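You operate a simulated robot arm through the tools that you are given. There is no shell and no other tool.

You are at the controls of a simulated robot arm. One attempt, no reset.

Task
The fixture holds the wrong former: fit the job sheet's size, set the slider and test it.
Fine: the job sheet by the worm rack; the wrong one goes back in the rack; no shims.

The check looks at the end state, three seconds after you hand in, the way a careful person would. Anything else that was tipped, shoved, dropped, spilled or broken makes it a failure. Flat cloth is picked up by pressing the open fingertips on it (5 to 10 N) and closing them slowly along it; thin cloth reads only 2 to 8 mm in the jaws.

Robot
A 7-joint arm with a two-finger gripper, fixed in place. Base frame: the origin is at the foot of the arm, x ahead of it, y to its left, z up; the work surface is at about z = 860. Units: mm, degrees, N and s.
With the tool pointing down near the work surface it reaches from about 340 to 720 mm from the base axis. Its first joint turns from -66.0 to 66.0 degrees. Payload 2.45 kg.
The TCP is the grasp point between the finger pads, 26 mm short of the fingertips. In the tool frame z runs along the fingers and y along their closing line. The gripper opens to 96 mm. The gripper's body begins 69 mm behind the TCP.
Orientation is that of the tool frame in the base frame, as [roll, pitch, yaw] about the fixed x, y, z axes, in that order (R = Rz(yaw) Ry(pitch) Rx(roll)). With the fingers straight down and closing along the base's y, the tool's x points along the base's -x, its y along +y and its z along -z.

Tools
- The arm moves only by the tool move_arm. Its argument "targets" is a list of rows, each a list of 3 entries, a list of its own where there are three numbers: the turn, a rotation vector about the tool's x, y, z in degrees, then the shift along the tool's x, y, z in mm, then the finger opening in mm, from 0 to 96. In form: [[[rx, ry, rz], [x, y, z], hand], ...]. A call has 1 to 20 rows; each row shifts and turns the commanded pose from where the row before left it, along the tool's axes as they then stand. Each row takes 0.2 s and may step no farther than 50 mm and 8.6 degrees from the row before; otherwise, or with a gripper value out of range, the whole call is refused. Where a pose cannot be reached the arm comes as near as it can. A force on the tool above 60 N (or 10 N above the force at the start of the call, whichever is more), or a blocked arm, ends the call early, and 0.2 s more pass. The fingers move at their own pace and stop on an object; they squeeze with about 42 N. The grip force told is the motor's: it shows also when the fingers shut on nothing. Time passes only in rows, and 0.2 s behind the last, so rows that do not move let the fingers close. The reply holds the time, the measured pose of the TCP, the force on the tool along the base axes, the opening and the grip force, in the units named above and with some noise, with the torque about the TCP (base axes, N m) and any sound that the robot's microphone picked up, and new pictures: "pictures" is both (left out), scene, wrist or none.
- Cameras (640 x 400 px; columns grow to the right, rows downward): "scene" is fixed at [154.7, -382, 1428.4]; the picture's right is [0.86, -0.51, 0.00], its down [-0.27, -0.46, -0.85] and it looks along [0.43, 0.73, -0.53] (base axes); focal length 333 px, centre (320, 200). "wrist" rides on the gripper at [82, 3, -98] in the tool frame; the picture's right is [-0.04, 1.00, 0.00], its down [-0.73, -0.03, -0.68] and it looks along [-0.68, -0.03, 0.73] (tool axes); focal length 256 px, centre (320, 200).
- measure_at(camera, pixels): for up to 12 pixels [column, row] of the newest picture of that camera ("zoom" is the newest enlarged one), the place [x, y, z] in the base frame of the surface seen there, good to about 2 mm. The clock stands still meanwhile.
- inspect(camera, box): a new picture of the part [left, top, right, bottom] of that camera's present view, enlarged. The clock stands still meanwhile.
- close_job(): hands the job in; it is judged then, once.

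Leave the gripper open and the arm clear of the work at the hand-in unless told otherwise.

The tools are called after ">>>" as name(argument=value, ...) on one line, values as JSON. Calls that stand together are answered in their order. move_arm: Moves the arm, as the interface text tells. Its arguments: {"type":"object","properties":{"targets":{"type":"array","items":{"type":"array"}},"pictures":{"type":"string","enum":["both","scene","wrist","none"]}},"required":["targets"]} The other tools are called the same way: measure_at (camera, pixels) gives the place of the surface under pixels of a picture; inspect (camera, box) takes an enlarged picture of a part of a camera's view; close_job () hands the job in.

At the start:

```text
clock: 0.0
ee_pos: [481.7, -11.2, 1218.5]
ee_rot: [179.9, 0.0, 179.9]
contact_force: [0.2, 0.3, -0.1]
moment: [-0.01, 0.0, -0.02]
gripper_width: 96.0
gripper_force: 0.0
```

scene: 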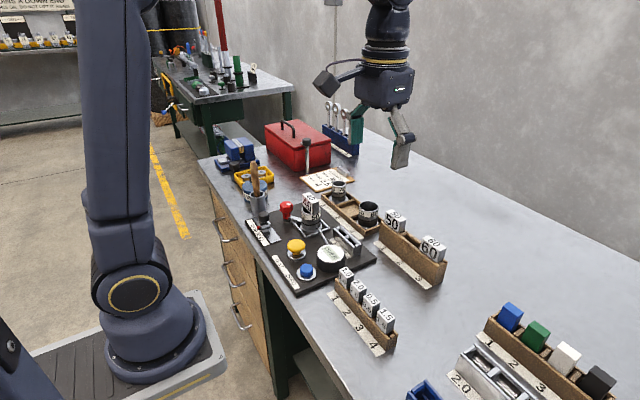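
wrist: 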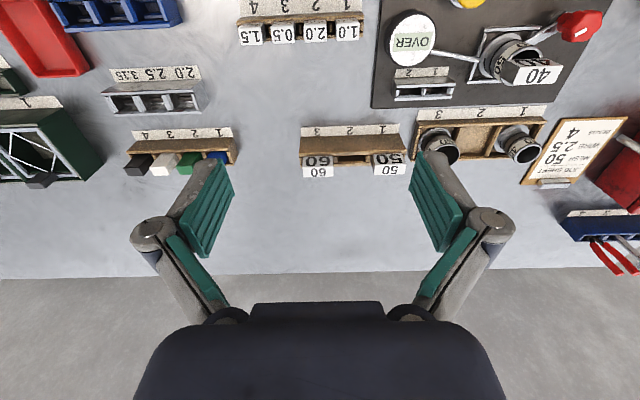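

I see a fixture board with a former marked 40, racks with 50/60 formers, shims, and a job sheet clipboard at around wrist (575,150). I'll take enlarged views of the important parts first.

>>> inspect(camera="wrist", box=[500, 90, 640, 210])

>>> inspect(camera="wrist", box=[360, 0, 640, 180])

>>> inspect(camera="scene", box=[230, 150, 470, 300])

>>> inspect(camera="scene", box=[300, 160, 400, 230])

```text
3.33 times, centred on (570, 150) of wrist
```

zoom: 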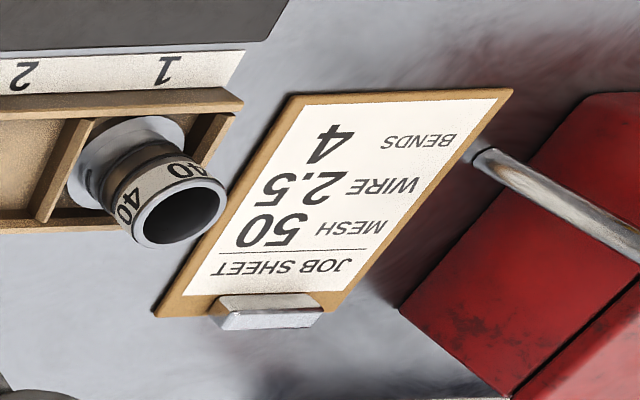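

```text
2.22 times, centred on (500, 90) of wrist
```

zoom: 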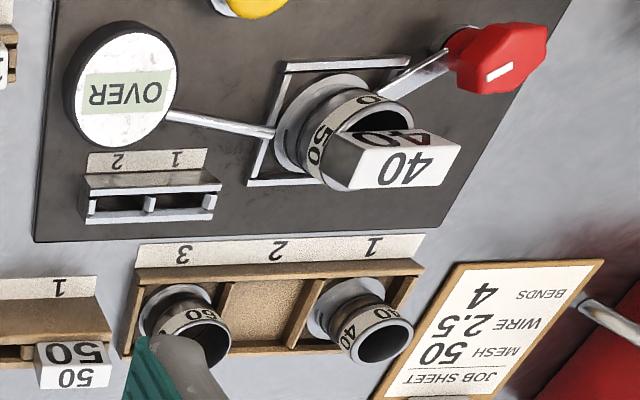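

```text
2.67 times, centred on (350, 225) of scene
```

zoom: 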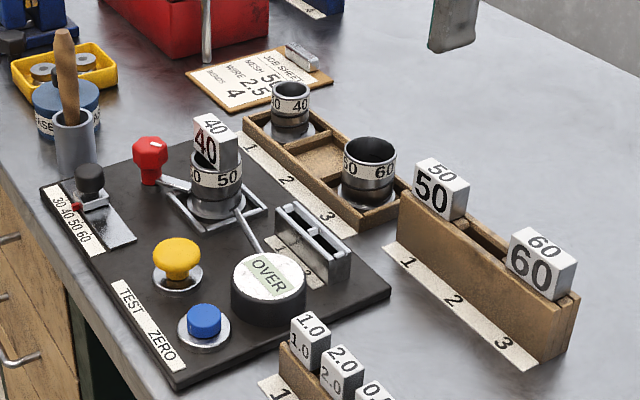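

```text
5.71 times, centred on (350, 195) of scene
```

zoom: 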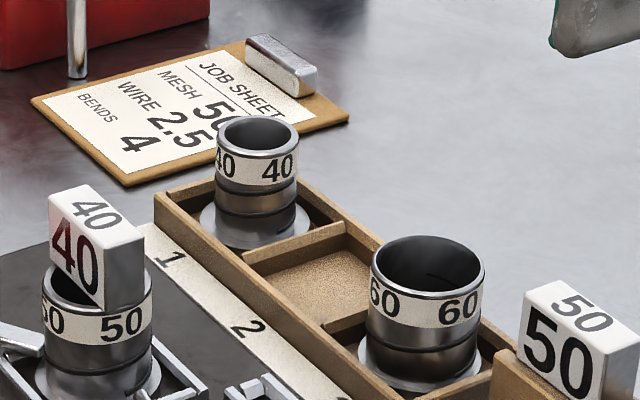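

The sheet reads MESH 50, WIRE 2.5, BENDS 4. The fixture holds a "50" worm ring with a "40" blade former in it. I'll look closer at the slider, the lever, the former rack and the dial.

>>> inspect(camera="scene", box=[240, 190, 300, 240])

>>> inspect(camera="scene", box=[270, 185, 350, 245])

>>> inspect(camera="scene", box=[265, 230, 385, 305])

>>> inspect(camera="scene", box=[365, 195, 465, 295])

>>> inspect(camera="scene", box=[0, 0, 120, 60])

>>> inspect(camera="scene", box=[320, 260, 420, 360])

>>> inspect(camera="scene", box=[400, 290, 640, 400])

>>> inspect(camera="scene", box=[200, 90, 380, 210])

```text
8.00 times, centred on (270, 215) of scene
```

zoom: 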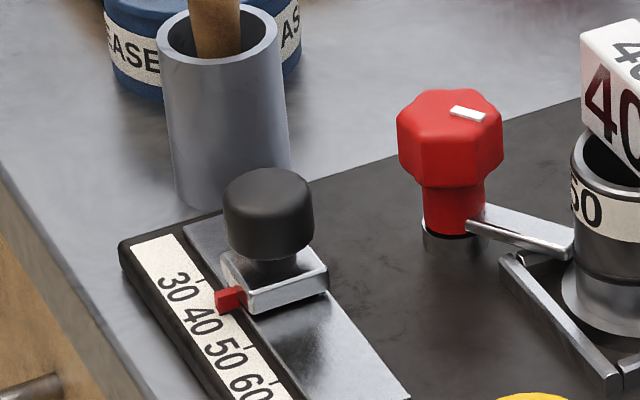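

```text
6.67 times, centred on (310, 215) of scene
```

zoom: 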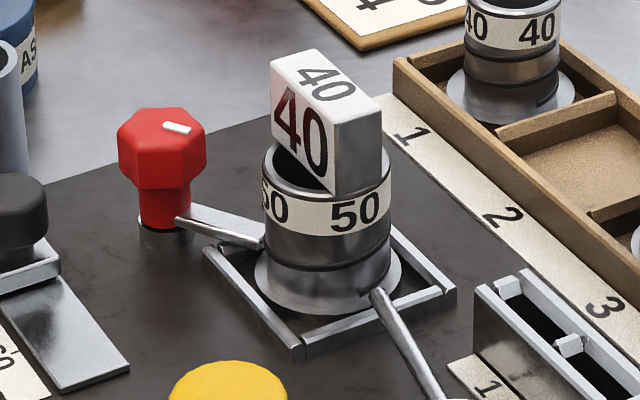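

```text
5.33 times, centred on (325, 268) of scene
```

zoom: 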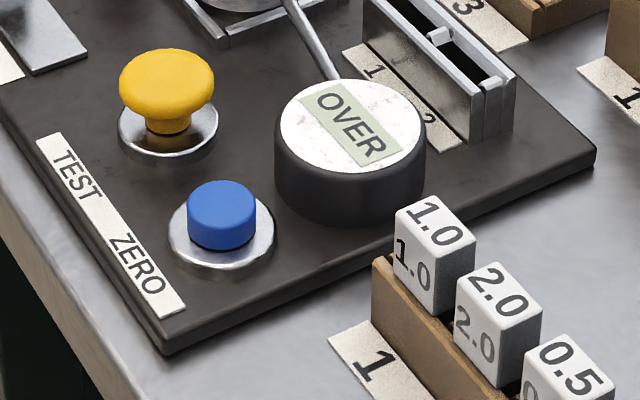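

```text
4.00 times, centred on (415, 245) of scene
```

zoom: 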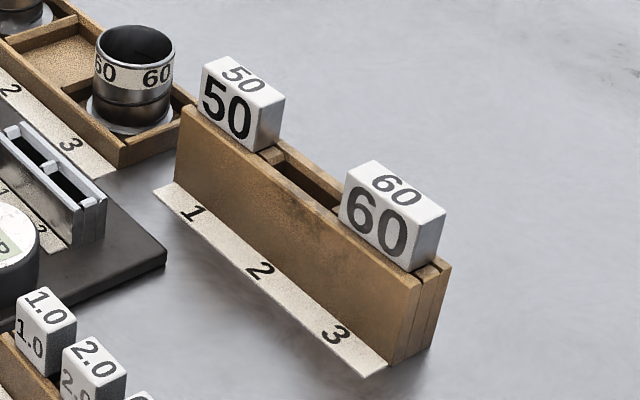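

```text
5.33 times, centred on (60, 30) of scene
```

zoom: 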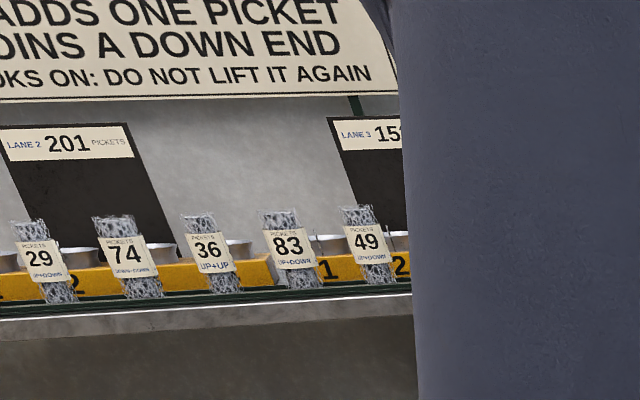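

```text
4.00 times, centred on (370, 310) of scene
```

zoom: 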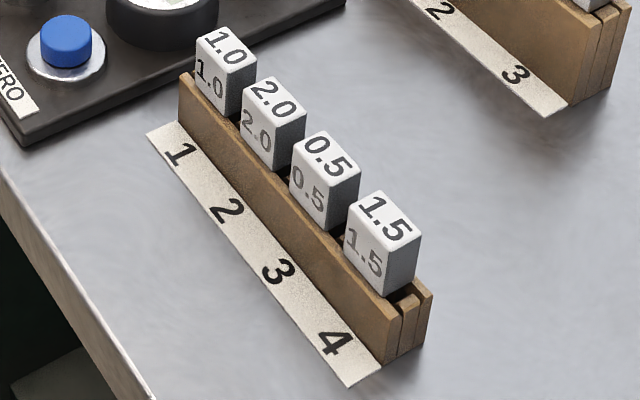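

```text
2.67 times, centred on (520, 345) of scene
```

zoom: 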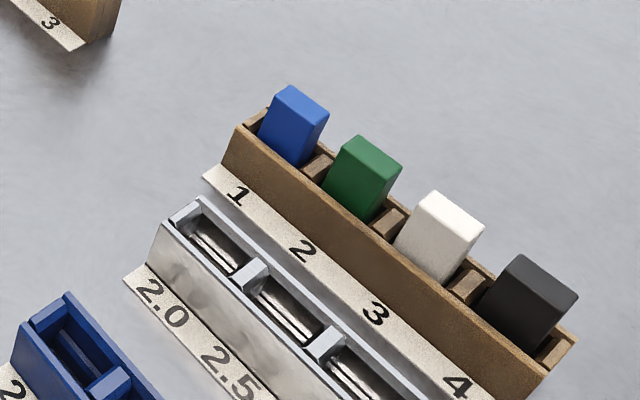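

```text
3.33 times, centred on (290, 150) of scene
```

zoom: 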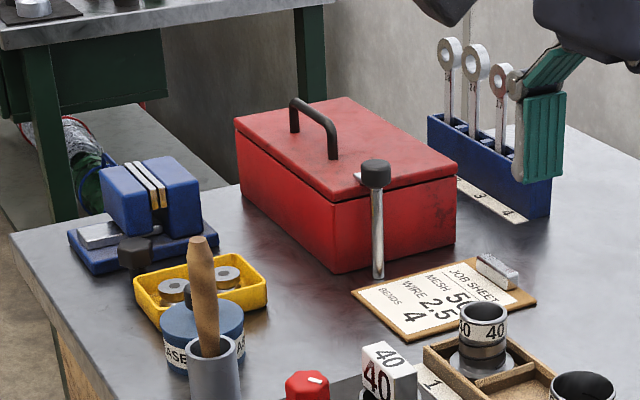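

The slider's red pointer sits near 40 and the red knob has a clamp arm against the worm. I'll measure the main items in both views.

>>> measure_at(camera="scene", pixels=[[311, 197], [308, 205], [286, 206], [289, 214], [296, 243], [306, 268], [331, 254], [265, 202], [265, 212], [396, 215], [433, 244], [411, 234]])

>>> measure_at(camera="wrist", pixels=[[515, 70], [540, 72], [580, 22], [485, 70], [412, 40], [390, 160], [318, 160], [350, 158], [350, 145], [520, 30], [470, 30], [425, 88]])

>>> inspect(camera="scene", box=[245, 200, 305, 240])

>>> inspect(camera="wrist", box=[460, 0, 620, 100])

>>> inspect(camera="wrist", box=[280, 110, 440, 200])

```text
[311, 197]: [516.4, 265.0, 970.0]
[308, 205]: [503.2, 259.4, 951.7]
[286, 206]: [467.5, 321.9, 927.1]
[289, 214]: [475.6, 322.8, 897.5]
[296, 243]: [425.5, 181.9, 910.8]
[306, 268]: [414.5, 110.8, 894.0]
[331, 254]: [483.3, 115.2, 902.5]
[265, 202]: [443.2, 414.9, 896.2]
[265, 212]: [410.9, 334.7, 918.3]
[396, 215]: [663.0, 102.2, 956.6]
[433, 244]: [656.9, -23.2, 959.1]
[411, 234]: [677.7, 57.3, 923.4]
```

```text
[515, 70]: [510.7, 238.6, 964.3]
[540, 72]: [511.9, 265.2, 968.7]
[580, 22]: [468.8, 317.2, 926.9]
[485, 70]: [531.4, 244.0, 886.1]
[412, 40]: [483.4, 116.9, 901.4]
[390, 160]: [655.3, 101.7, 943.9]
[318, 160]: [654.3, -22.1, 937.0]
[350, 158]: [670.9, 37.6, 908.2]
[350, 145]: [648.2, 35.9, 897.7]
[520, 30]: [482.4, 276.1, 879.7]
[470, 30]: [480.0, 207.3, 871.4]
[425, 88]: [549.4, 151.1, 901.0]
```

```text
10.00 times, centred on (275, 220) of scene
```

zoom: 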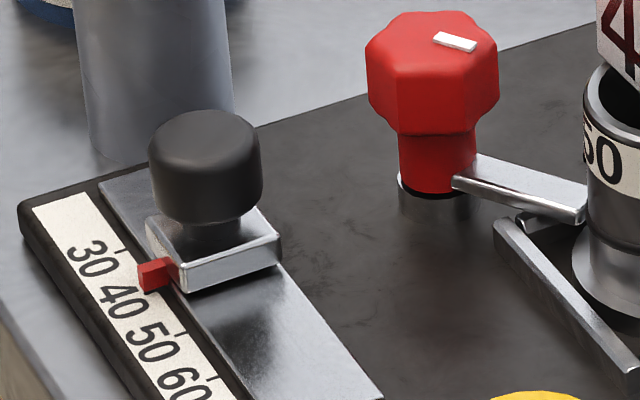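

```text
4.00 times, centred on (540, 50) of wrist
```

zoom: 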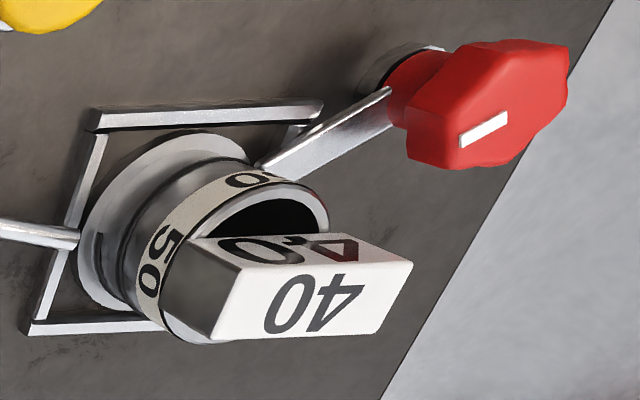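

```text
4.00 times, centred on (360, 155) of wrist
```

zoom: 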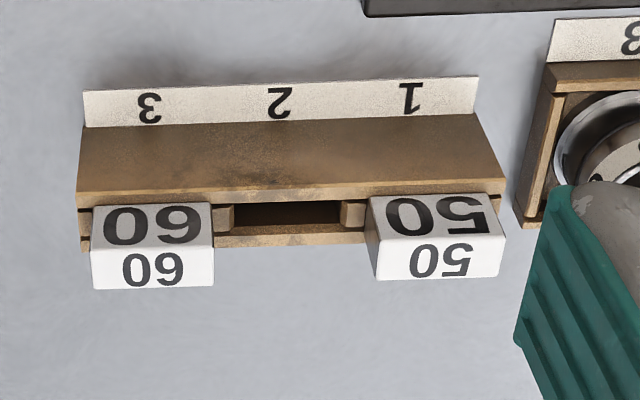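

The former rack is along y at x≈658 (50 in slot 1, slot 2 empty, 60 in slot 3). Next I move high over the fixture for a closer wrist view.

>>> move_arm(targets=[[[0, 0, 0], [7.4, 38.4, 9.8], 96], [[0, 0, 0], [7.4, 38.4, 9.8], 96], [[0, 0, 0], [7.4, 38.4, 9.8], 96], [[0, 0, 0], [7.4, 38.4, 9.8], 96], [[0, 0, 0], [7.4, 38.4, 9.8], 96], [[0, 0, 0], [7.4, 38.4, 9.8], 96], [[0, 0, 0], [7.4, 38.4, 9.8], 96], [[0, 0, 0], [0, 0, 0], 96]])

```text
clock: 1.8
ee_pos: [426.7, 258.1, 1147.9]
ee_rot: [-179.9, 0.0, 180.0]
contact_force: [-0.1, -0.1, 0.6]
moment: [-0.02, -0.01, 0.01]
gripper_width: 96.0
gripper_force: 0.0
```

scene: 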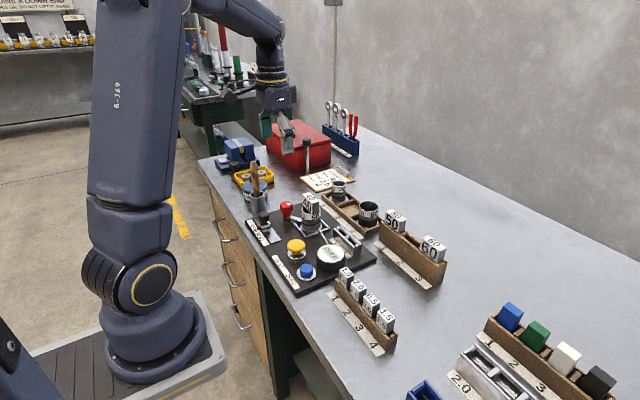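
wrist: 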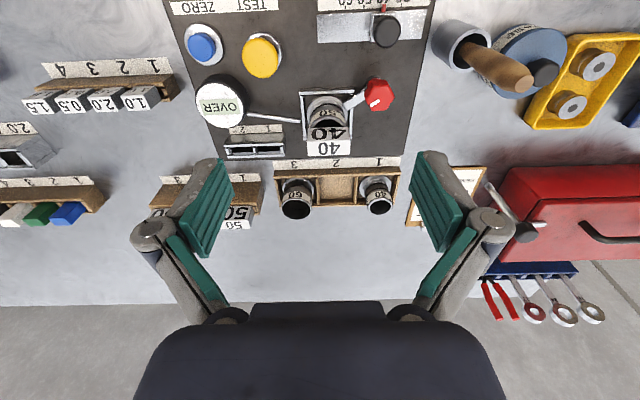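

>>> inspect(camera="wrist", box=[270, 60, 430, 170])

>>> inspect(camera="wrist", box=[300, 0, 450, 80])

>>> inspect(camera="wrist", box=[160, 0, 320, 160])

```text
3.64 times, centred on (350, 115) of wrist
```

zoom: 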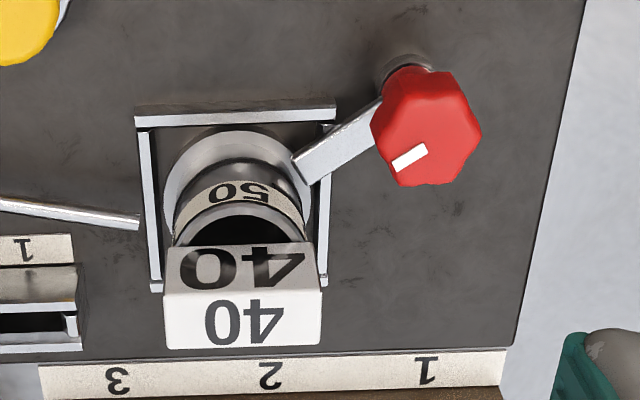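

```text
4.27 times, centred on (375, 40) of wrist
```

zoom: 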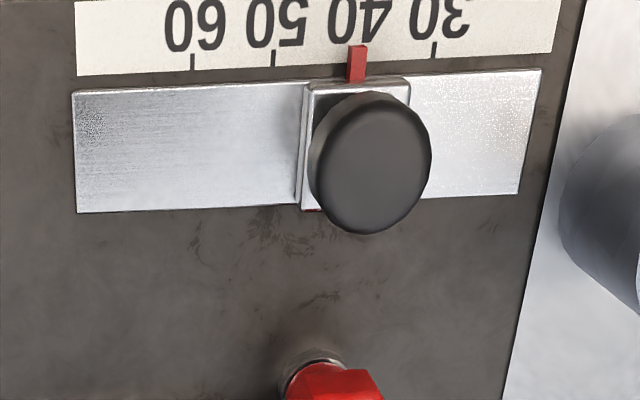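

```text
2.50 times, centred on (240, 80) of wrist
```

zoom: 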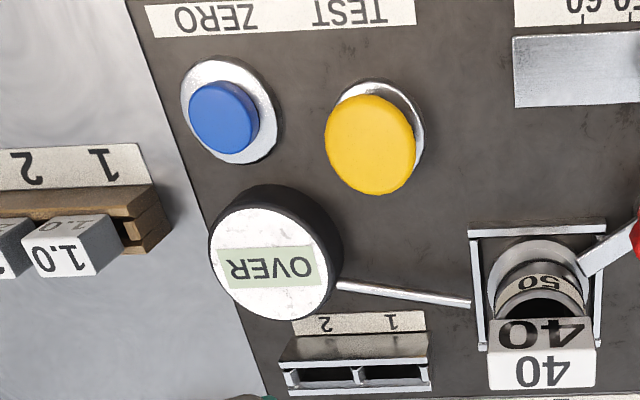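

The former's handle is a flat block, long along y. I'll measure its top corners, the slider knob, its pointer and ticks, and the test button.

>>> measure_at(camera="wrist", pixels=[[310, 141.5], [347.5, 141.5], [347.5, 153], [310, 153.5], [328, 133], [312, 129], [343, 128], [355, 125], [328, 100], [379, 97], [262, 57], [201, 46]])

>>> measure_at(camera="wrist", pixels=[[388, 31], [383, 11], [364, 7.5], [345, 8], [402, 5], [378, 25], [401, 28], [390, 22], [390, 45], [328, 30], [415, 25], [221, 106]])

```text
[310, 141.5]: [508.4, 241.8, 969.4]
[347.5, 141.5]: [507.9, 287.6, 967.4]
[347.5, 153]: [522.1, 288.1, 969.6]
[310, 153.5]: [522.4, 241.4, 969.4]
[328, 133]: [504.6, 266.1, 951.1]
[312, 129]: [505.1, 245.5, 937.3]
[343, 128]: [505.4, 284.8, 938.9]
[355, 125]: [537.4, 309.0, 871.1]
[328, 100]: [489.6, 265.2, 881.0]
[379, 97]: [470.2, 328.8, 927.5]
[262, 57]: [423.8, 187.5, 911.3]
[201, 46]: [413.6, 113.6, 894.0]
```

```text
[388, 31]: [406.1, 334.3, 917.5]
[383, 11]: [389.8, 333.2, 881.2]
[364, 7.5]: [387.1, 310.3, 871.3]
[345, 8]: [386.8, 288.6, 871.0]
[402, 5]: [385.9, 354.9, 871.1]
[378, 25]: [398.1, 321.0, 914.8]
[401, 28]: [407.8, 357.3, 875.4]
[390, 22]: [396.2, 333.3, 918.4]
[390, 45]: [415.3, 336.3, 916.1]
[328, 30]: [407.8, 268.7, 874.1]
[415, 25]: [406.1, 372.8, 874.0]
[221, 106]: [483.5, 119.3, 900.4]
```

The 40 handle spans x≈505–525, y≈241–288, z≈935–970, square to the base axes. The slider pointer is at y=333; ticks 30/50/60 lie at y=355/310/289, so 50 is at about y≈310.5. I'll turn the tool -90° so the fingers close along x (across the 20 mm thickness).

>>> move_arm(targets=[[[0, 0, -8.2], [0, 0, 0], 96], [[0, 0, -8.2], [0, 0, 0], 96], [[0, 0, -8.2], [0, 0, 0], 96], [[0, 0, -8.2], [0, 0, 0], 96], [[0, 0, -8.2], [0, 0, 0], 96], [[0, 0, -8.2], [0, 0, 0], 96], [[0, 0, -8.2], [0, 0, 0], 96], [[0, 0, -8.2], [0, 0, 0], 96], [[0, 0, -8.2], [0, 0, 0], 96], [[0, 0, -8.2], [0, 0, 0], 96], [[0, 0, -8], [0, 0, 0], 96], [[0, 0, 0], [0, 0, 0], 96], [[0, 0, 0], [0, -43, 25], 80], [[0, 0, 0], [0, -43, 25], 70], [[0, 0, 0], [-7, -2, 20], 70], [[0, 0, 0], [0, 0, 0], 70], [[0, 0, 0], [0, 0, 0], 70]])

```text
clock: 5.4
ee_pos: [516.3, 265.1, 1079.0]
ee_rot: [180.0, 0.0, -90.0]
contact_force: [-0.8, 0.1, -0.6]
moment: [-0.04, -0.02, -0.03]
gripper_width: 69.8
gripper_force: 0.1
```

scene: 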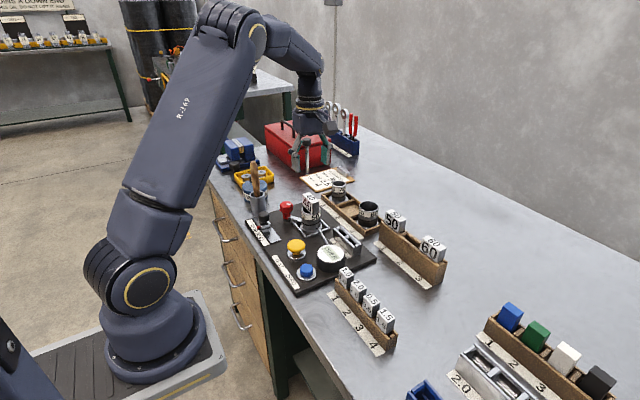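
wrist: 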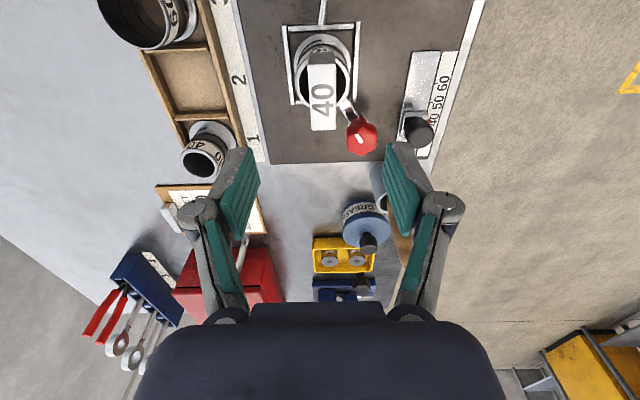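

The tool is now above the fixture with fingers closing along x. Next, a close look at the former and clamp from this angle.

>>> inspect(camera="wrist", box=[260, 0, 400, 170])

>>> measure_at(camera="wrist", pixels=[[311, 67], [335, 67], [334, 128], [312, 129], [322, 100], [300, 60], [344, 60], [322, 40], [352, 95], [361, 135], [205, 150], [415, 130]])

```text
2.35 times, centred on (330, 85) of wrist
```

zoom: 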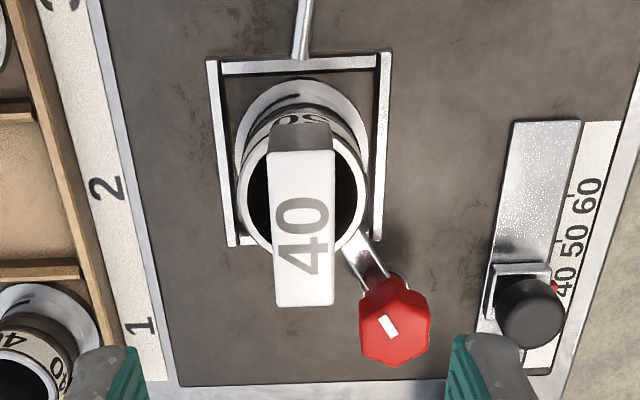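

```text
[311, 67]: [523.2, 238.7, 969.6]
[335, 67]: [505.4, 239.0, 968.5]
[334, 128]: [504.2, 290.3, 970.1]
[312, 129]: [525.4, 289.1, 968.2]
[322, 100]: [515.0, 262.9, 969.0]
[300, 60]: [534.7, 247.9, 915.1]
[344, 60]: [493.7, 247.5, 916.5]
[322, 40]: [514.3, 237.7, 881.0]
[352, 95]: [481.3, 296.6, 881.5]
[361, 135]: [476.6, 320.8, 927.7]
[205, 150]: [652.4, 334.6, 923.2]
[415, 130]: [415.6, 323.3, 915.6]
```

I'll check the height of the worm's rim so the fingertips stay above it.

>>> measure_at(camera="wrist", pixels=[[348.5, 80], [348, 85], [297, 82], [297, 88], [343, 100], [303, 100], [322, 58], [342, 74], [200, 160], [520, 20]])

>>> measure_at(camera="scene", pixels=[[303, 216], [314, 221], [320, 216], [318, 212], [305, 222], [306, 208], [398, 208], [387, 212], [432, 238], [422, 243], [404, 218], [401, 231]])

```text
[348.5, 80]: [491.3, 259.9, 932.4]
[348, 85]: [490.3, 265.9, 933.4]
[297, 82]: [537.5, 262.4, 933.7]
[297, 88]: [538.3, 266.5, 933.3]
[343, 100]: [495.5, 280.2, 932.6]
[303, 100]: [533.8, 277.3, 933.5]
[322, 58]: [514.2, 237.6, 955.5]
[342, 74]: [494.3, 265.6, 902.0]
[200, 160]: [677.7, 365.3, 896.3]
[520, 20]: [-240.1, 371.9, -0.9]
```

```text
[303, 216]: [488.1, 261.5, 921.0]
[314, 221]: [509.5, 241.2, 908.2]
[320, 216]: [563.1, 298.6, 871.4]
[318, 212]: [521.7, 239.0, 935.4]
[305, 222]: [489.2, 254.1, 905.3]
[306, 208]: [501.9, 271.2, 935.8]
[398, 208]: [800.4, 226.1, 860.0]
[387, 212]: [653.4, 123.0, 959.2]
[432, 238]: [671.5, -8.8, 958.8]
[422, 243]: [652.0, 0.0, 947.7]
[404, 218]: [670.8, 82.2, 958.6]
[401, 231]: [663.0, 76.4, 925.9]
```

Rim is at z≈933, handle 935–970. I descend to TCP z≈964 (tips ≈938) with the fingers open 60, staying above the rim.

>>> move_arm(targets=[[[0, 0, 0], [0.6, 1.6, 30], 60], [[0, 0, 0], [0, 0, 30], 60], [[0, 0, 0], [0, 0, 25], 60], [[0, 0, 0], [0, 0, 20], 60], [[0, 0, 0], [0, 0, 10], 60], [[0, 0, 0], [0, 0, 0], 60], [[0, 0, 0], [0, 0, 0], 60]])

```text
clock: 7.0
ee_pos: [513.5, 264.2, 965.5]
ee_rot: [-180.0, 0.0, -90.0]
contact_force: [0.1, -0.1, -0.3]
moment: [0.01, 0.02, -0.01]
gripper_width: 59.7
gripper_force: 0.0
```

scene: 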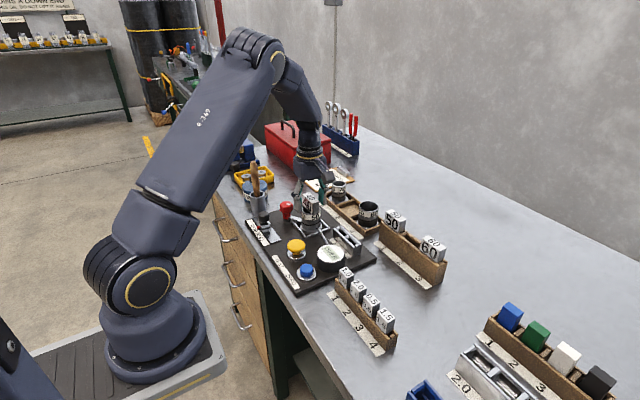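
wrist: 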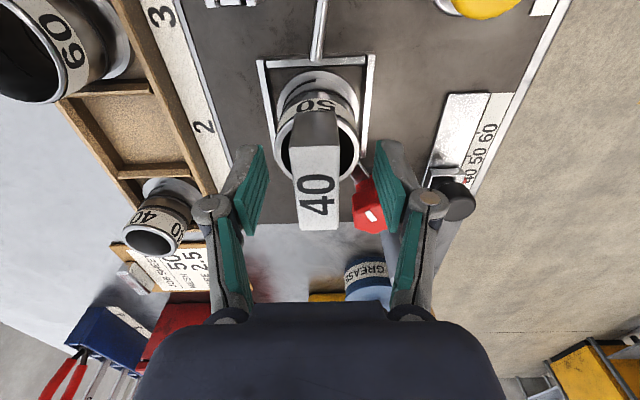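

Handle is centred between the fingers. Now I close on it gradually.

>>> move_arm(targets=[[[0, 0, 0], [0, -1, 0], 40], [[0, 0, 0], [0, 0, 0], 30], [[0, 0, 0], [0, 0, 0], 24], [[0, 0, 0], [0, 0, 0], 20], [[0, 0, 0], [0, 0, 0], 16], [[0, 0, 0], [0, 0, 0], 14], [[0, 0, 0], [0, 0, 0], 14]])

```text
clock: 8.6
ee_pos: [513.6, 264.5, 963.7]
ee_rot: [-180.0, 0.1, -90.0]
contact_force: [1.3, -0.4, -0.3]
moment: [-0.06, -0.02, 0.01]
gripper_width: 20.8
gripper_force: 42.4
```

scene: 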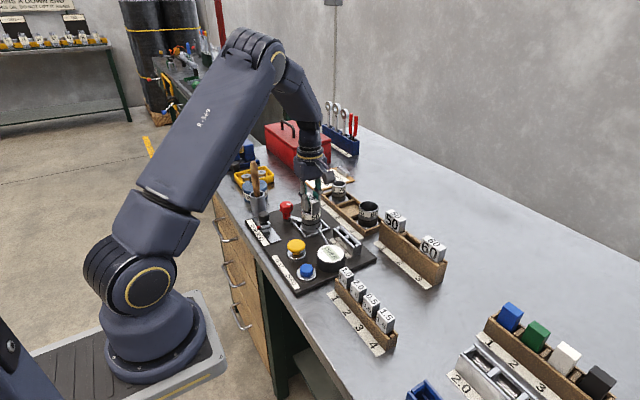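
wrist: 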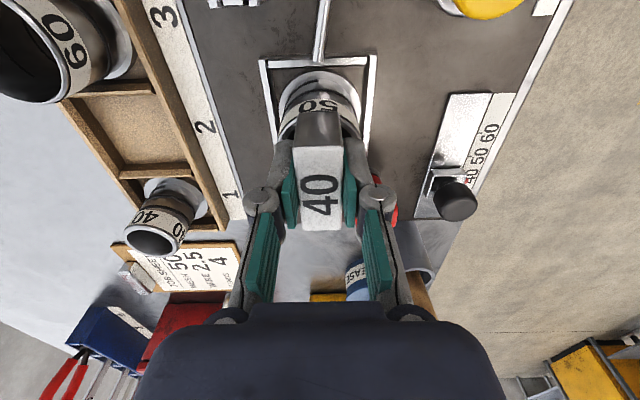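

Gripped: 20.8 mm wide, grip force 42 N. I'll try a small 3 mm lift and watch the force to see whether the clamp holds the former.

>>> move_arm(targets=[[[0, 0, 0], [0, 0, -1], 14], [[0, 0, 0], [0, 0, -1], 14], [[0, 0, 0], [0, 0, -1], 14]])

```text
clock: 9.4
ee_pos: [515.2, 263.4, 968.2]
ee_rot: [179.9, -0.1, -90.0]
contact_force: [-0.3, -0.4, -1.4]
moment: [0.01, -0.05, -0.01]
gripper_width: 21.4
gripper_force: 41.9
```

scene: 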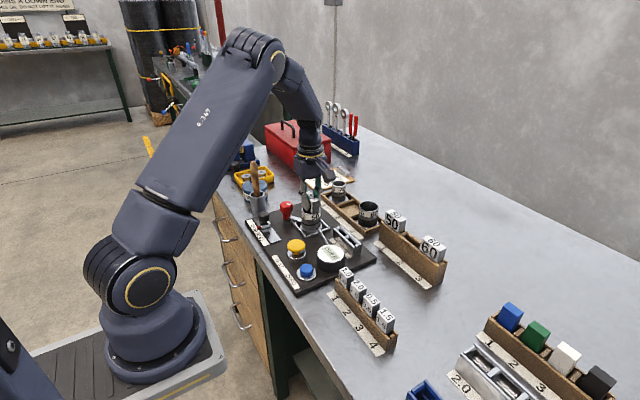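
wrist: 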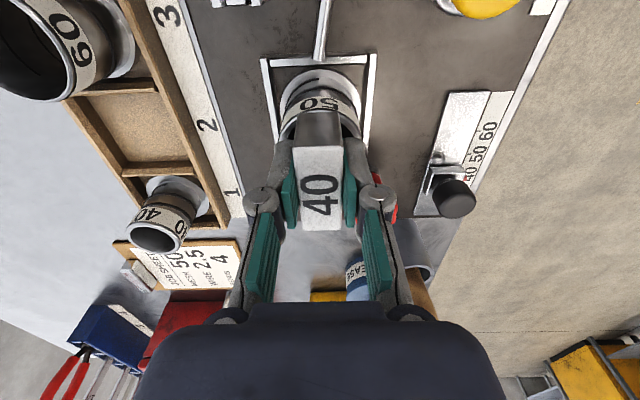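

It lifts freely (only about its weight). I'll raise another 20 mm and check that the worm stays put.

>>> move_arm(targets=[[[0, 0, 0], [0, 0, -5], 14], [[0, 0, 0], [0, 0, -7], 14], [[0, 0, 0], [0, 0, -8], 14], [[0, 0, 0], [0, 0, 0], 14]])

>>> inspect(camera="scene", box=[270, 160, 350, 245])

```text
clock: 10.4
ee_pos: [513.9, 263.1, 987.5]
ee_rot: [-180.0, 0.0, -90.1]
contact_force: [0.2, -0.8, -2.7]
moment: [-0.01, -0.03, -0.01]
gripper_width: 21.2
gripper_force: 42.3
```

scene: 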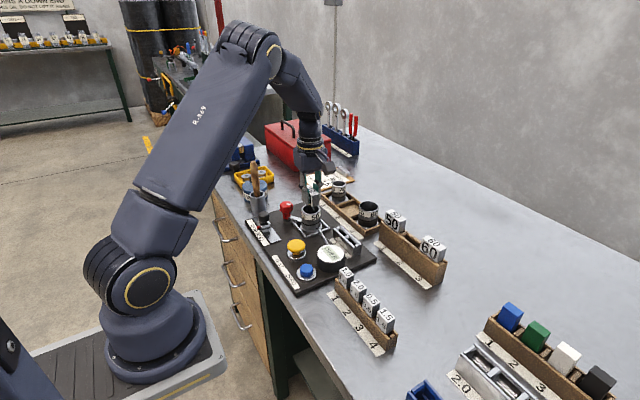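
wrist: 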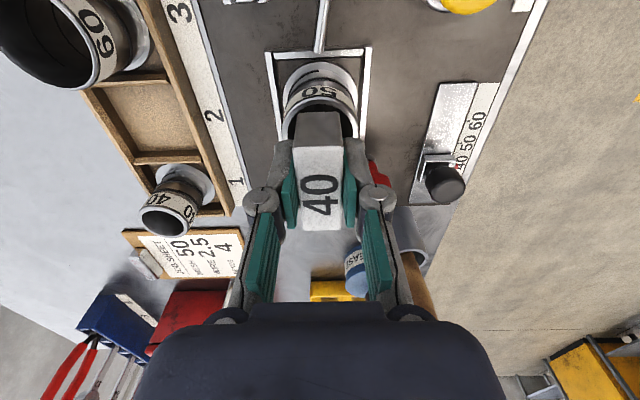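

```text
4.71 times, centred on (310, 202) of scene
```

zoom: 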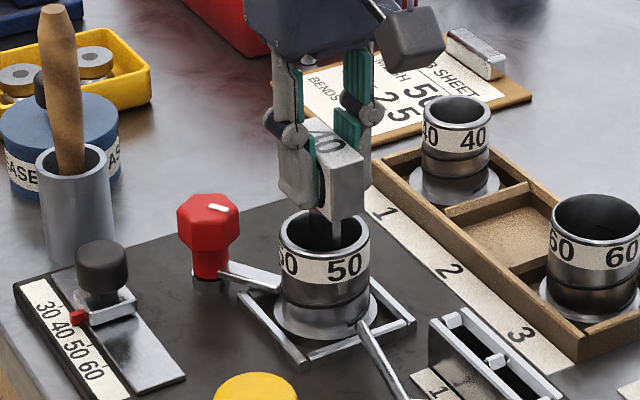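

Worm stays seated and the blade slides out. I raise it 100 mm more to clear everything.

>>> move_arm(targets=[[[0, 0, 0], [0, 0, -15], 14], [[0, 0, 0], [0, 0, -20], 14], [[0, 0, 0], [0, 0, -20], 14], [[0, 0, 0], [0, 0, -25], 14], [[0, 0, 0], [0, 0, -20], 14], [[0, 0, 0], [0, 0, 0], 14], [[0, 0, 0], [0, 0, 0], 14]])

>>> inspect(camera="scene", box=[270, 120, 350, 245])

>>> inspect(camera="wrist", box=[240, 20, 420, 260])

```text
clock: 12.0
ee_pos: [515.8, 264.2, 1086.3]
ee_rot: [-180.0, 0.0, -90.1]
contact_force: [0.0, -0.2, -2.0]
moment: [0.0, 0.01, -0.01]
gripper_width: 21.1
gripper_force: 42.4
```

scene: 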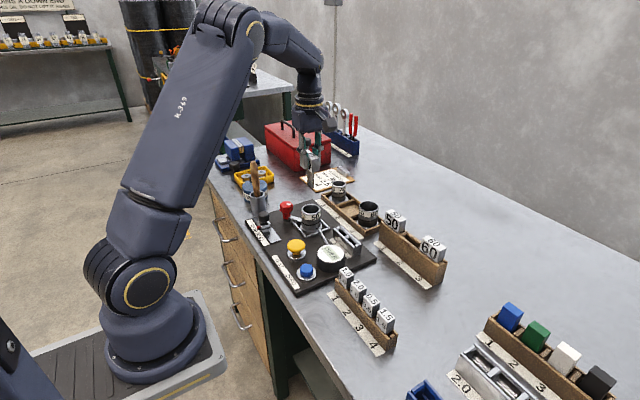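
wrist: 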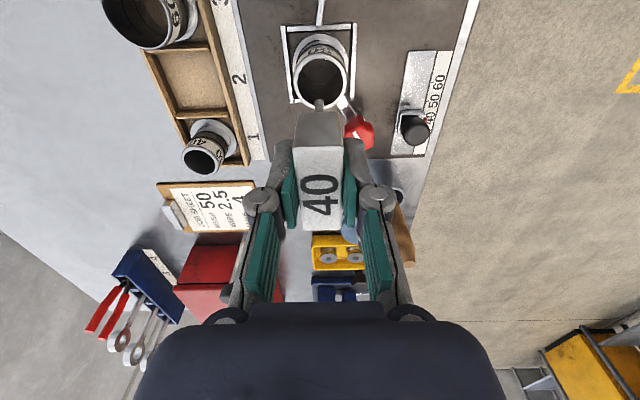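

```text
3.20 times, centred on (310, 182) of scene
```

zoom: 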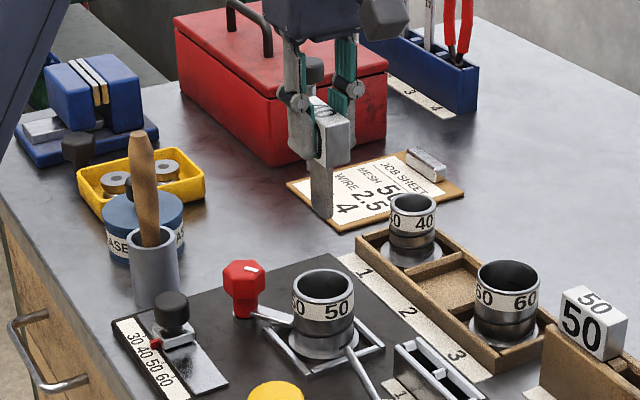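

```text
1.67 times, centred on (330, 140) of wrist
```

zoom: 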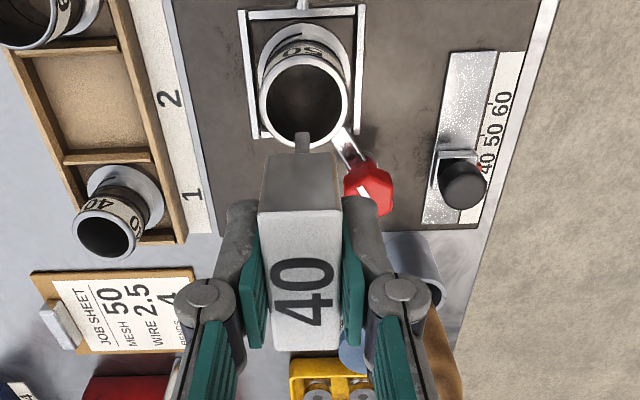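

The former is out: a thin blade below the handle. I'll enlarge it to measure the blade's thickness, length and position relative to the handle.

>>> inspect(camera="scene", box=[290, 140, 340, 195])

>>> measure_at(camera="scene", pixels=[[310, 186], [313, 184], [308, 183], [308, 174], [314, 172], [311, 172], [317, 158], [306, 165]])

```text
7.27 times, centred on (315, 168) of scene
```

zoom: 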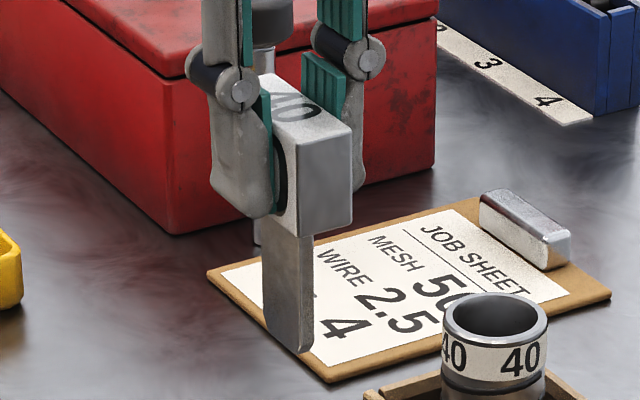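

```text
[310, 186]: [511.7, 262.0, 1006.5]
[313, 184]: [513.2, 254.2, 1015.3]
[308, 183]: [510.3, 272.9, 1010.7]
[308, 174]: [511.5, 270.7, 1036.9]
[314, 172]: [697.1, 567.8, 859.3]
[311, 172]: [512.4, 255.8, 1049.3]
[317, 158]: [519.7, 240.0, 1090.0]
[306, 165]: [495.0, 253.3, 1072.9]
```

Blade is ~6 mm thick, its bottom ≈80 mm below the TCP. I'll look at rack slot 2 in high zoom from the scene camera before moving there.

>>> inspect(camera="scene", box=[375, 200, 455, 270])

>>> measure_at(camera="scene", pixels=[[404, 231], [408, 234], [413, 237], [418, 240], [423, 241], [417, 237], [411, 232], [405, 228], [400, 231], [415, 242], [430, 250], [440, 258]])

```text
5.71 times, centred on (415, 235) of scene
```

zoom: 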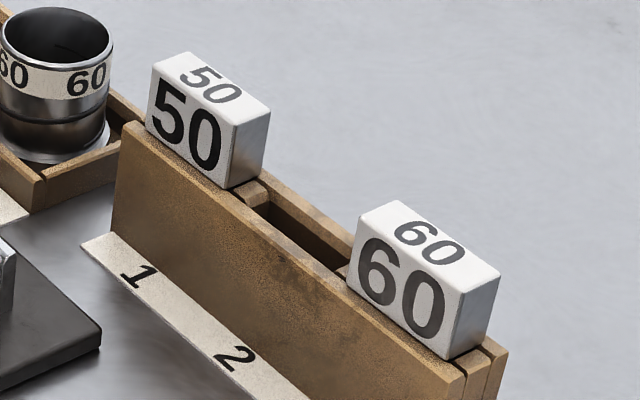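

```text
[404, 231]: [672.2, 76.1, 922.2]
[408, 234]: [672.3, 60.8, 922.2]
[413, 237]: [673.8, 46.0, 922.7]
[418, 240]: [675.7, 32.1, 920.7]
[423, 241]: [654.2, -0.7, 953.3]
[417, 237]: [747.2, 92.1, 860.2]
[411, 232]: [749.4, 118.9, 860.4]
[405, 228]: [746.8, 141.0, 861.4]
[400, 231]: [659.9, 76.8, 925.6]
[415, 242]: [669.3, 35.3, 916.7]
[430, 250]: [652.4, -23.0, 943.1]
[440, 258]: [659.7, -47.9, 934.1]
```

Rack top is at z≈924, slot 2 centred near (663, 39). I carry the former there at the present safe height and look from above.

>>> move_arm(targets=[[[0, 0, 0], [20, -13, 0], 14], [[0, 0, 0], [32, -21, 0], 14], [[0, 0, 0], [32, -21, 0], 14], [[0, 0, 0], [32, -21, 0], 14], [[0, 0, 0], [32, -21, 0], 14], [[0, 0, 0], [32, -21, 0], 14], [[0, 0, 0], [28, -18, 0], 14], [[0, 0, 0], [17, -11, 0], 14], [[0, 0, 0], [0, 0, 0], 14], [[0, 0, 0], [0, 0, 0], 14]])

>>> inspect(camera="wrist", box=[240, 0, 400, 140])

>>> inspect(camera="scene", box=[370, 150, 470, 270])

```text
clock: 14.2
ee_pos: [664.9, 39.0, 1087.7]
ee_rot: [180.0, 0.0, -89.8]
contact_force: [-0.4, 1.1, -2.4]
moment: [0.01, -0.02, -0.01]
gripper_width: 21.2
gripper_force: 41.6
```

scene: 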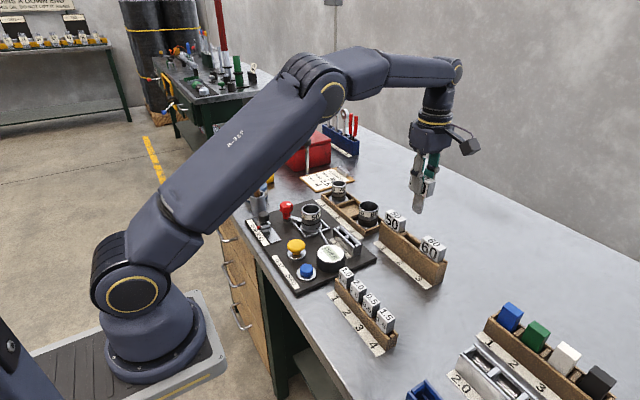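
wrist: 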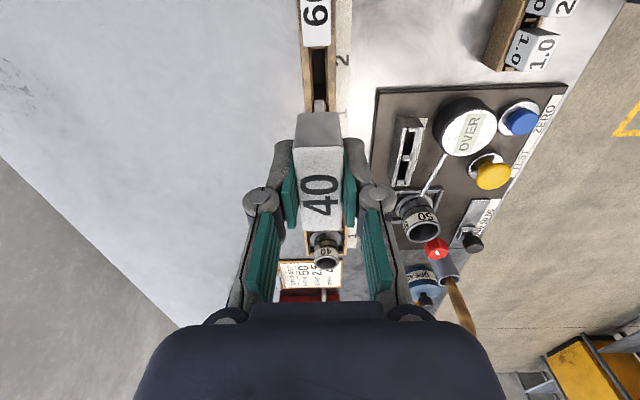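

```text
2.86 times, centred on (320, 70) of wrist
```

zoom: 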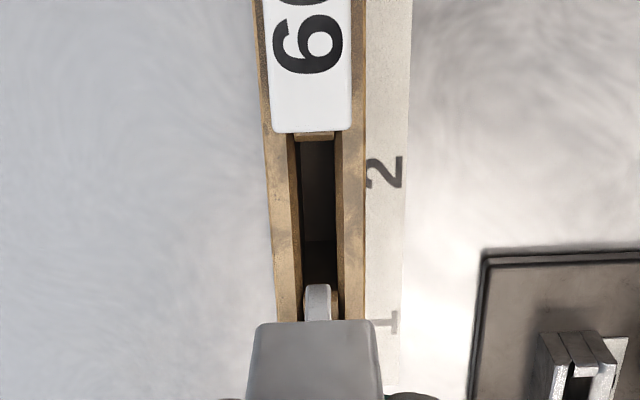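

```text
3.33 times, centred on (420, 210) of scene
```

zoom: 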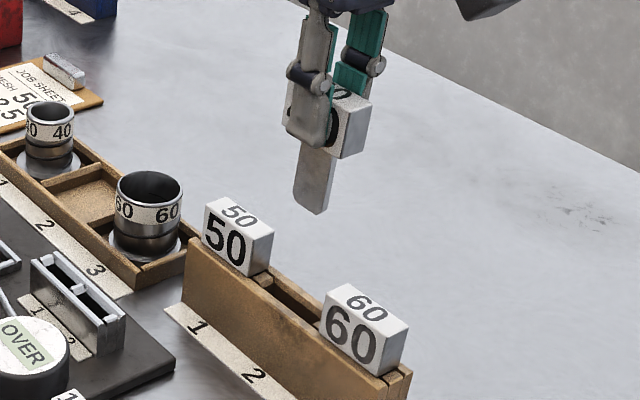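

I see slot 2 just past the blade tip (wrist ~ (320,70)). Measuring the rail edges, the dividers, and the blade tip.

>>> measure_at(camera="wrist", pixels=[[308, 70], [311.5, 70], [327.5, 70], [332, 70], [318, 46.5], [319, 49], [319, 60], [308, 95], [330, 95], [320, 102], [316, 101], [324, 101]])

>>> measure_at(camera="scene", pixels=[[415, 212], [410, 207], [419, 208], [413, 198], [417, 196], [420, 200], [429, 190], [385, 212], [396, 208], [402, 213], [398, 226], [417, 242]])

```text
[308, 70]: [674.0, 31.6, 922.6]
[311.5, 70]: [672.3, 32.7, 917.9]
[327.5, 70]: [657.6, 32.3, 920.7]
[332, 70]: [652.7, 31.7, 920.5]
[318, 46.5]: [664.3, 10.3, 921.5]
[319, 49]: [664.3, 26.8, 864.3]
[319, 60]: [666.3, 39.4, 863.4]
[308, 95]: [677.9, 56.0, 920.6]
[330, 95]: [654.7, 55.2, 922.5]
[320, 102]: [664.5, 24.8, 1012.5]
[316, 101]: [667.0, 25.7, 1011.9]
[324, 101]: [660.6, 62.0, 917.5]
```

```text
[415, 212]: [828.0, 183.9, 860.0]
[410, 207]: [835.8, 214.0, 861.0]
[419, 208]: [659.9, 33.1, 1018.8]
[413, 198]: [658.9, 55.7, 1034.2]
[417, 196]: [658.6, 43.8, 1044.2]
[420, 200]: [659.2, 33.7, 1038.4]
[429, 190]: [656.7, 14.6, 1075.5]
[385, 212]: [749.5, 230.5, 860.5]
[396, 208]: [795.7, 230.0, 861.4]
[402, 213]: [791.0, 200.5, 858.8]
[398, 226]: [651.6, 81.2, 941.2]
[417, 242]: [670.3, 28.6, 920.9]
```

Slot 2 inner edges: x≈658–671.5, centre ≈664.8, y≈14–64. Blade centre is about (663.7, 40). I'll shift 1 mm out and lower until the blade tip is just above the slot, then check.

>>> move_arm(targets=[[[0, 0, 0], [0.7, -1, 20], 14], [[0, 0, 0], [0, 0, 25], 14], [[0, 0, 0], [0, 0, 20], 14], [[0, 0, 0], [0, 0, 10], 14], [[0, 0, 0], [0, 0, 0], 14], [[0, 0, 0], [0, 0, 0], 14]])

>>> inspect(camera="wrist", box=[270, 40, 370, 140])

>>> inspect(camera="scene", box=[375, 180, 455, 260])

```text
clock: 15.6
ee_pos: [663.9, 38.2, 1011.7]
ee_rot: [-180.0, 0.0, -90.1]
contact_force: [0.0, 0.1, -1.9]
moment: [-0.01, 0.0, 0.03]
gripper_width: 21.0
gripper_force: 42.1
```

scene: 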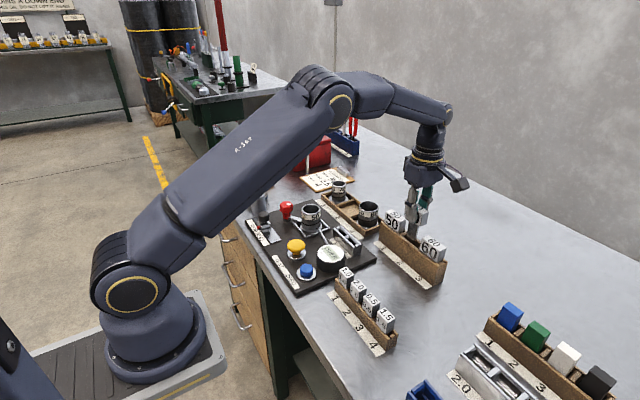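
wrist: 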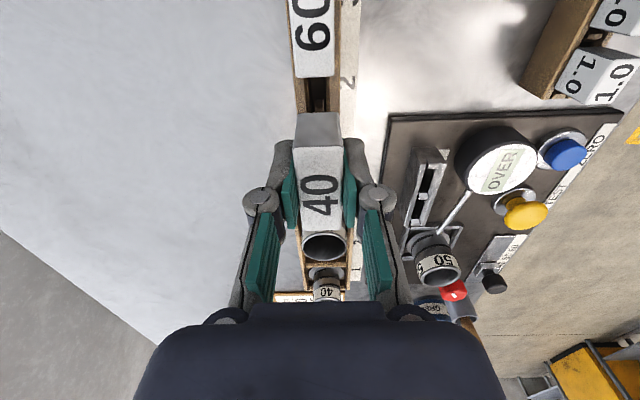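

```text
4.00 times, centred on (320, 90) of wrist
```

zoom: 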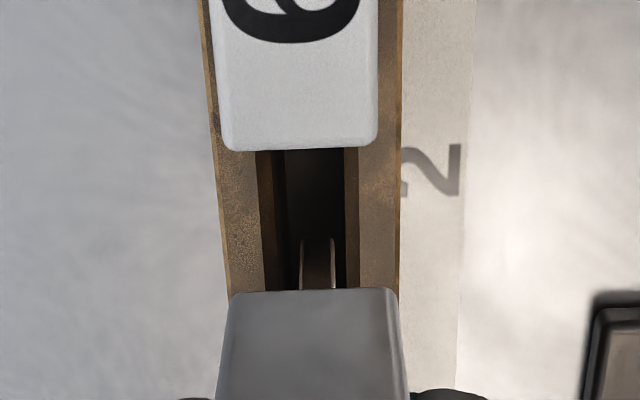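

```text
5.00 times, centred on (415, 220) of scene
```

zoom: 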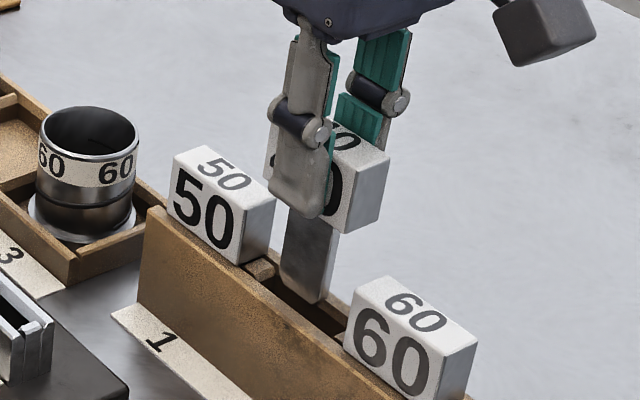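

In the wrist zoom the blade (cols 303–335) is right of the slot centre (rail edges 262–347). I'll measure to get the exact x correction.

>>> measure_at(camera="wrist", pixels=[[304, 107], [300, 107], [297, 107], [327.5, 107], [331, 107], [337, 107], [316.5, 109], [319.5, 109], [323, 109], [298, 70], [335, 70], [315, 60]])

```text
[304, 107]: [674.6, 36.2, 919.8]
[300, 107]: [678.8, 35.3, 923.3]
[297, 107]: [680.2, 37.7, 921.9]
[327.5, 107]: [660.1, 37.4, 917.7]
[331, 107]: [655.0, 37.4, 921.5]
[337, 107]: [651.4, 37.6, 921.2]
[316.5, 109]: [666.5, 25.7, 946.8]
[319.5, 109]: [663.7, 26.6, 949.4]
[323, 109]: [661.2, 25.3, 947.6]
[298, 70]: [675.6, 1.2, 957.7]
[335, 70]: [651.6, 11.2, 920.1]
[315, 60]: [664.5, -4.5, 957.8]
```

Rack centre is x≈665.8 and the blade is at ≈663.8, so I shift 2 mm outward and lower slowly, with force checks.

>>> move_arm(targets=[[[0, 0, 0], [0, -2, 0], 14], [[0, 0, 0], [0, 0, 4], 14], [[0, 0, 0], [0, 0, 4], 14], [[0, 0, 0], [0, 0, 4], 14], [[0, 0, 0], [0, 0, 5], 14], [[0, 0, 0], [0, 0, 5], 14], [[0, 0, 0], [0, 0, 0], 14]])

>>> inspect(camera="wrist", box=[270, 40, 370, 140])

>>> inspect(camera="scene", box=[375, 180, 455, 260])

```text
clock: 17.2
ee_pos: [665.5, 37.8, 990.6]
ee_rot: [179.9, 0.0, -90.0]
contact_force: [-0.6, 0.5, -1.2]
moment: [-0.03, 0.0, -0.03]
gripper_width: 21.6
gripper_force: 42.3
```

scene: 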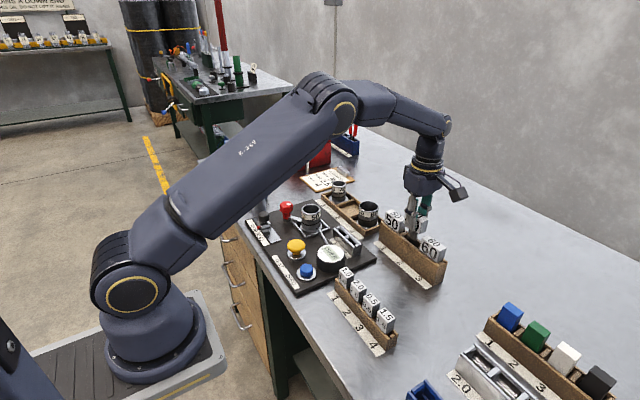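
wrist: 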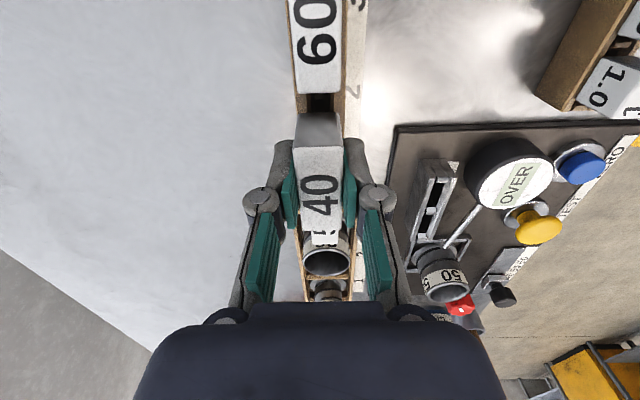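

```text
4.00 times, centred on (320, 90) of wrist
```

zoom: 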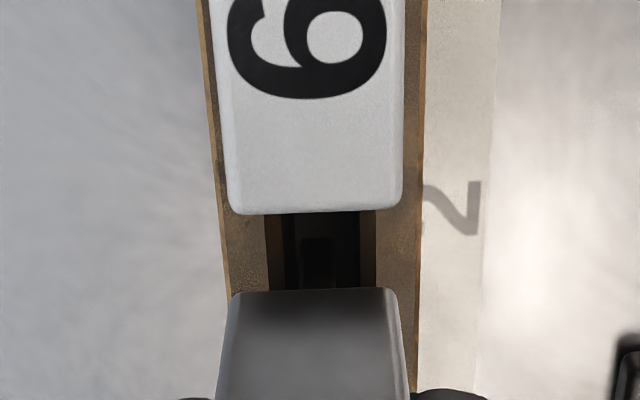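

```text
5.00 times, centred on (415, 220) of scene
```

zoom: 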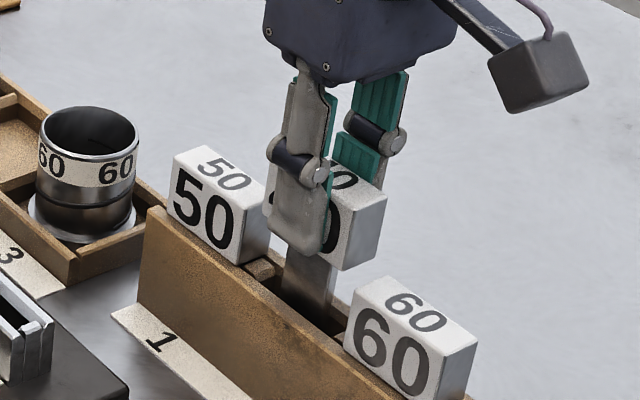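

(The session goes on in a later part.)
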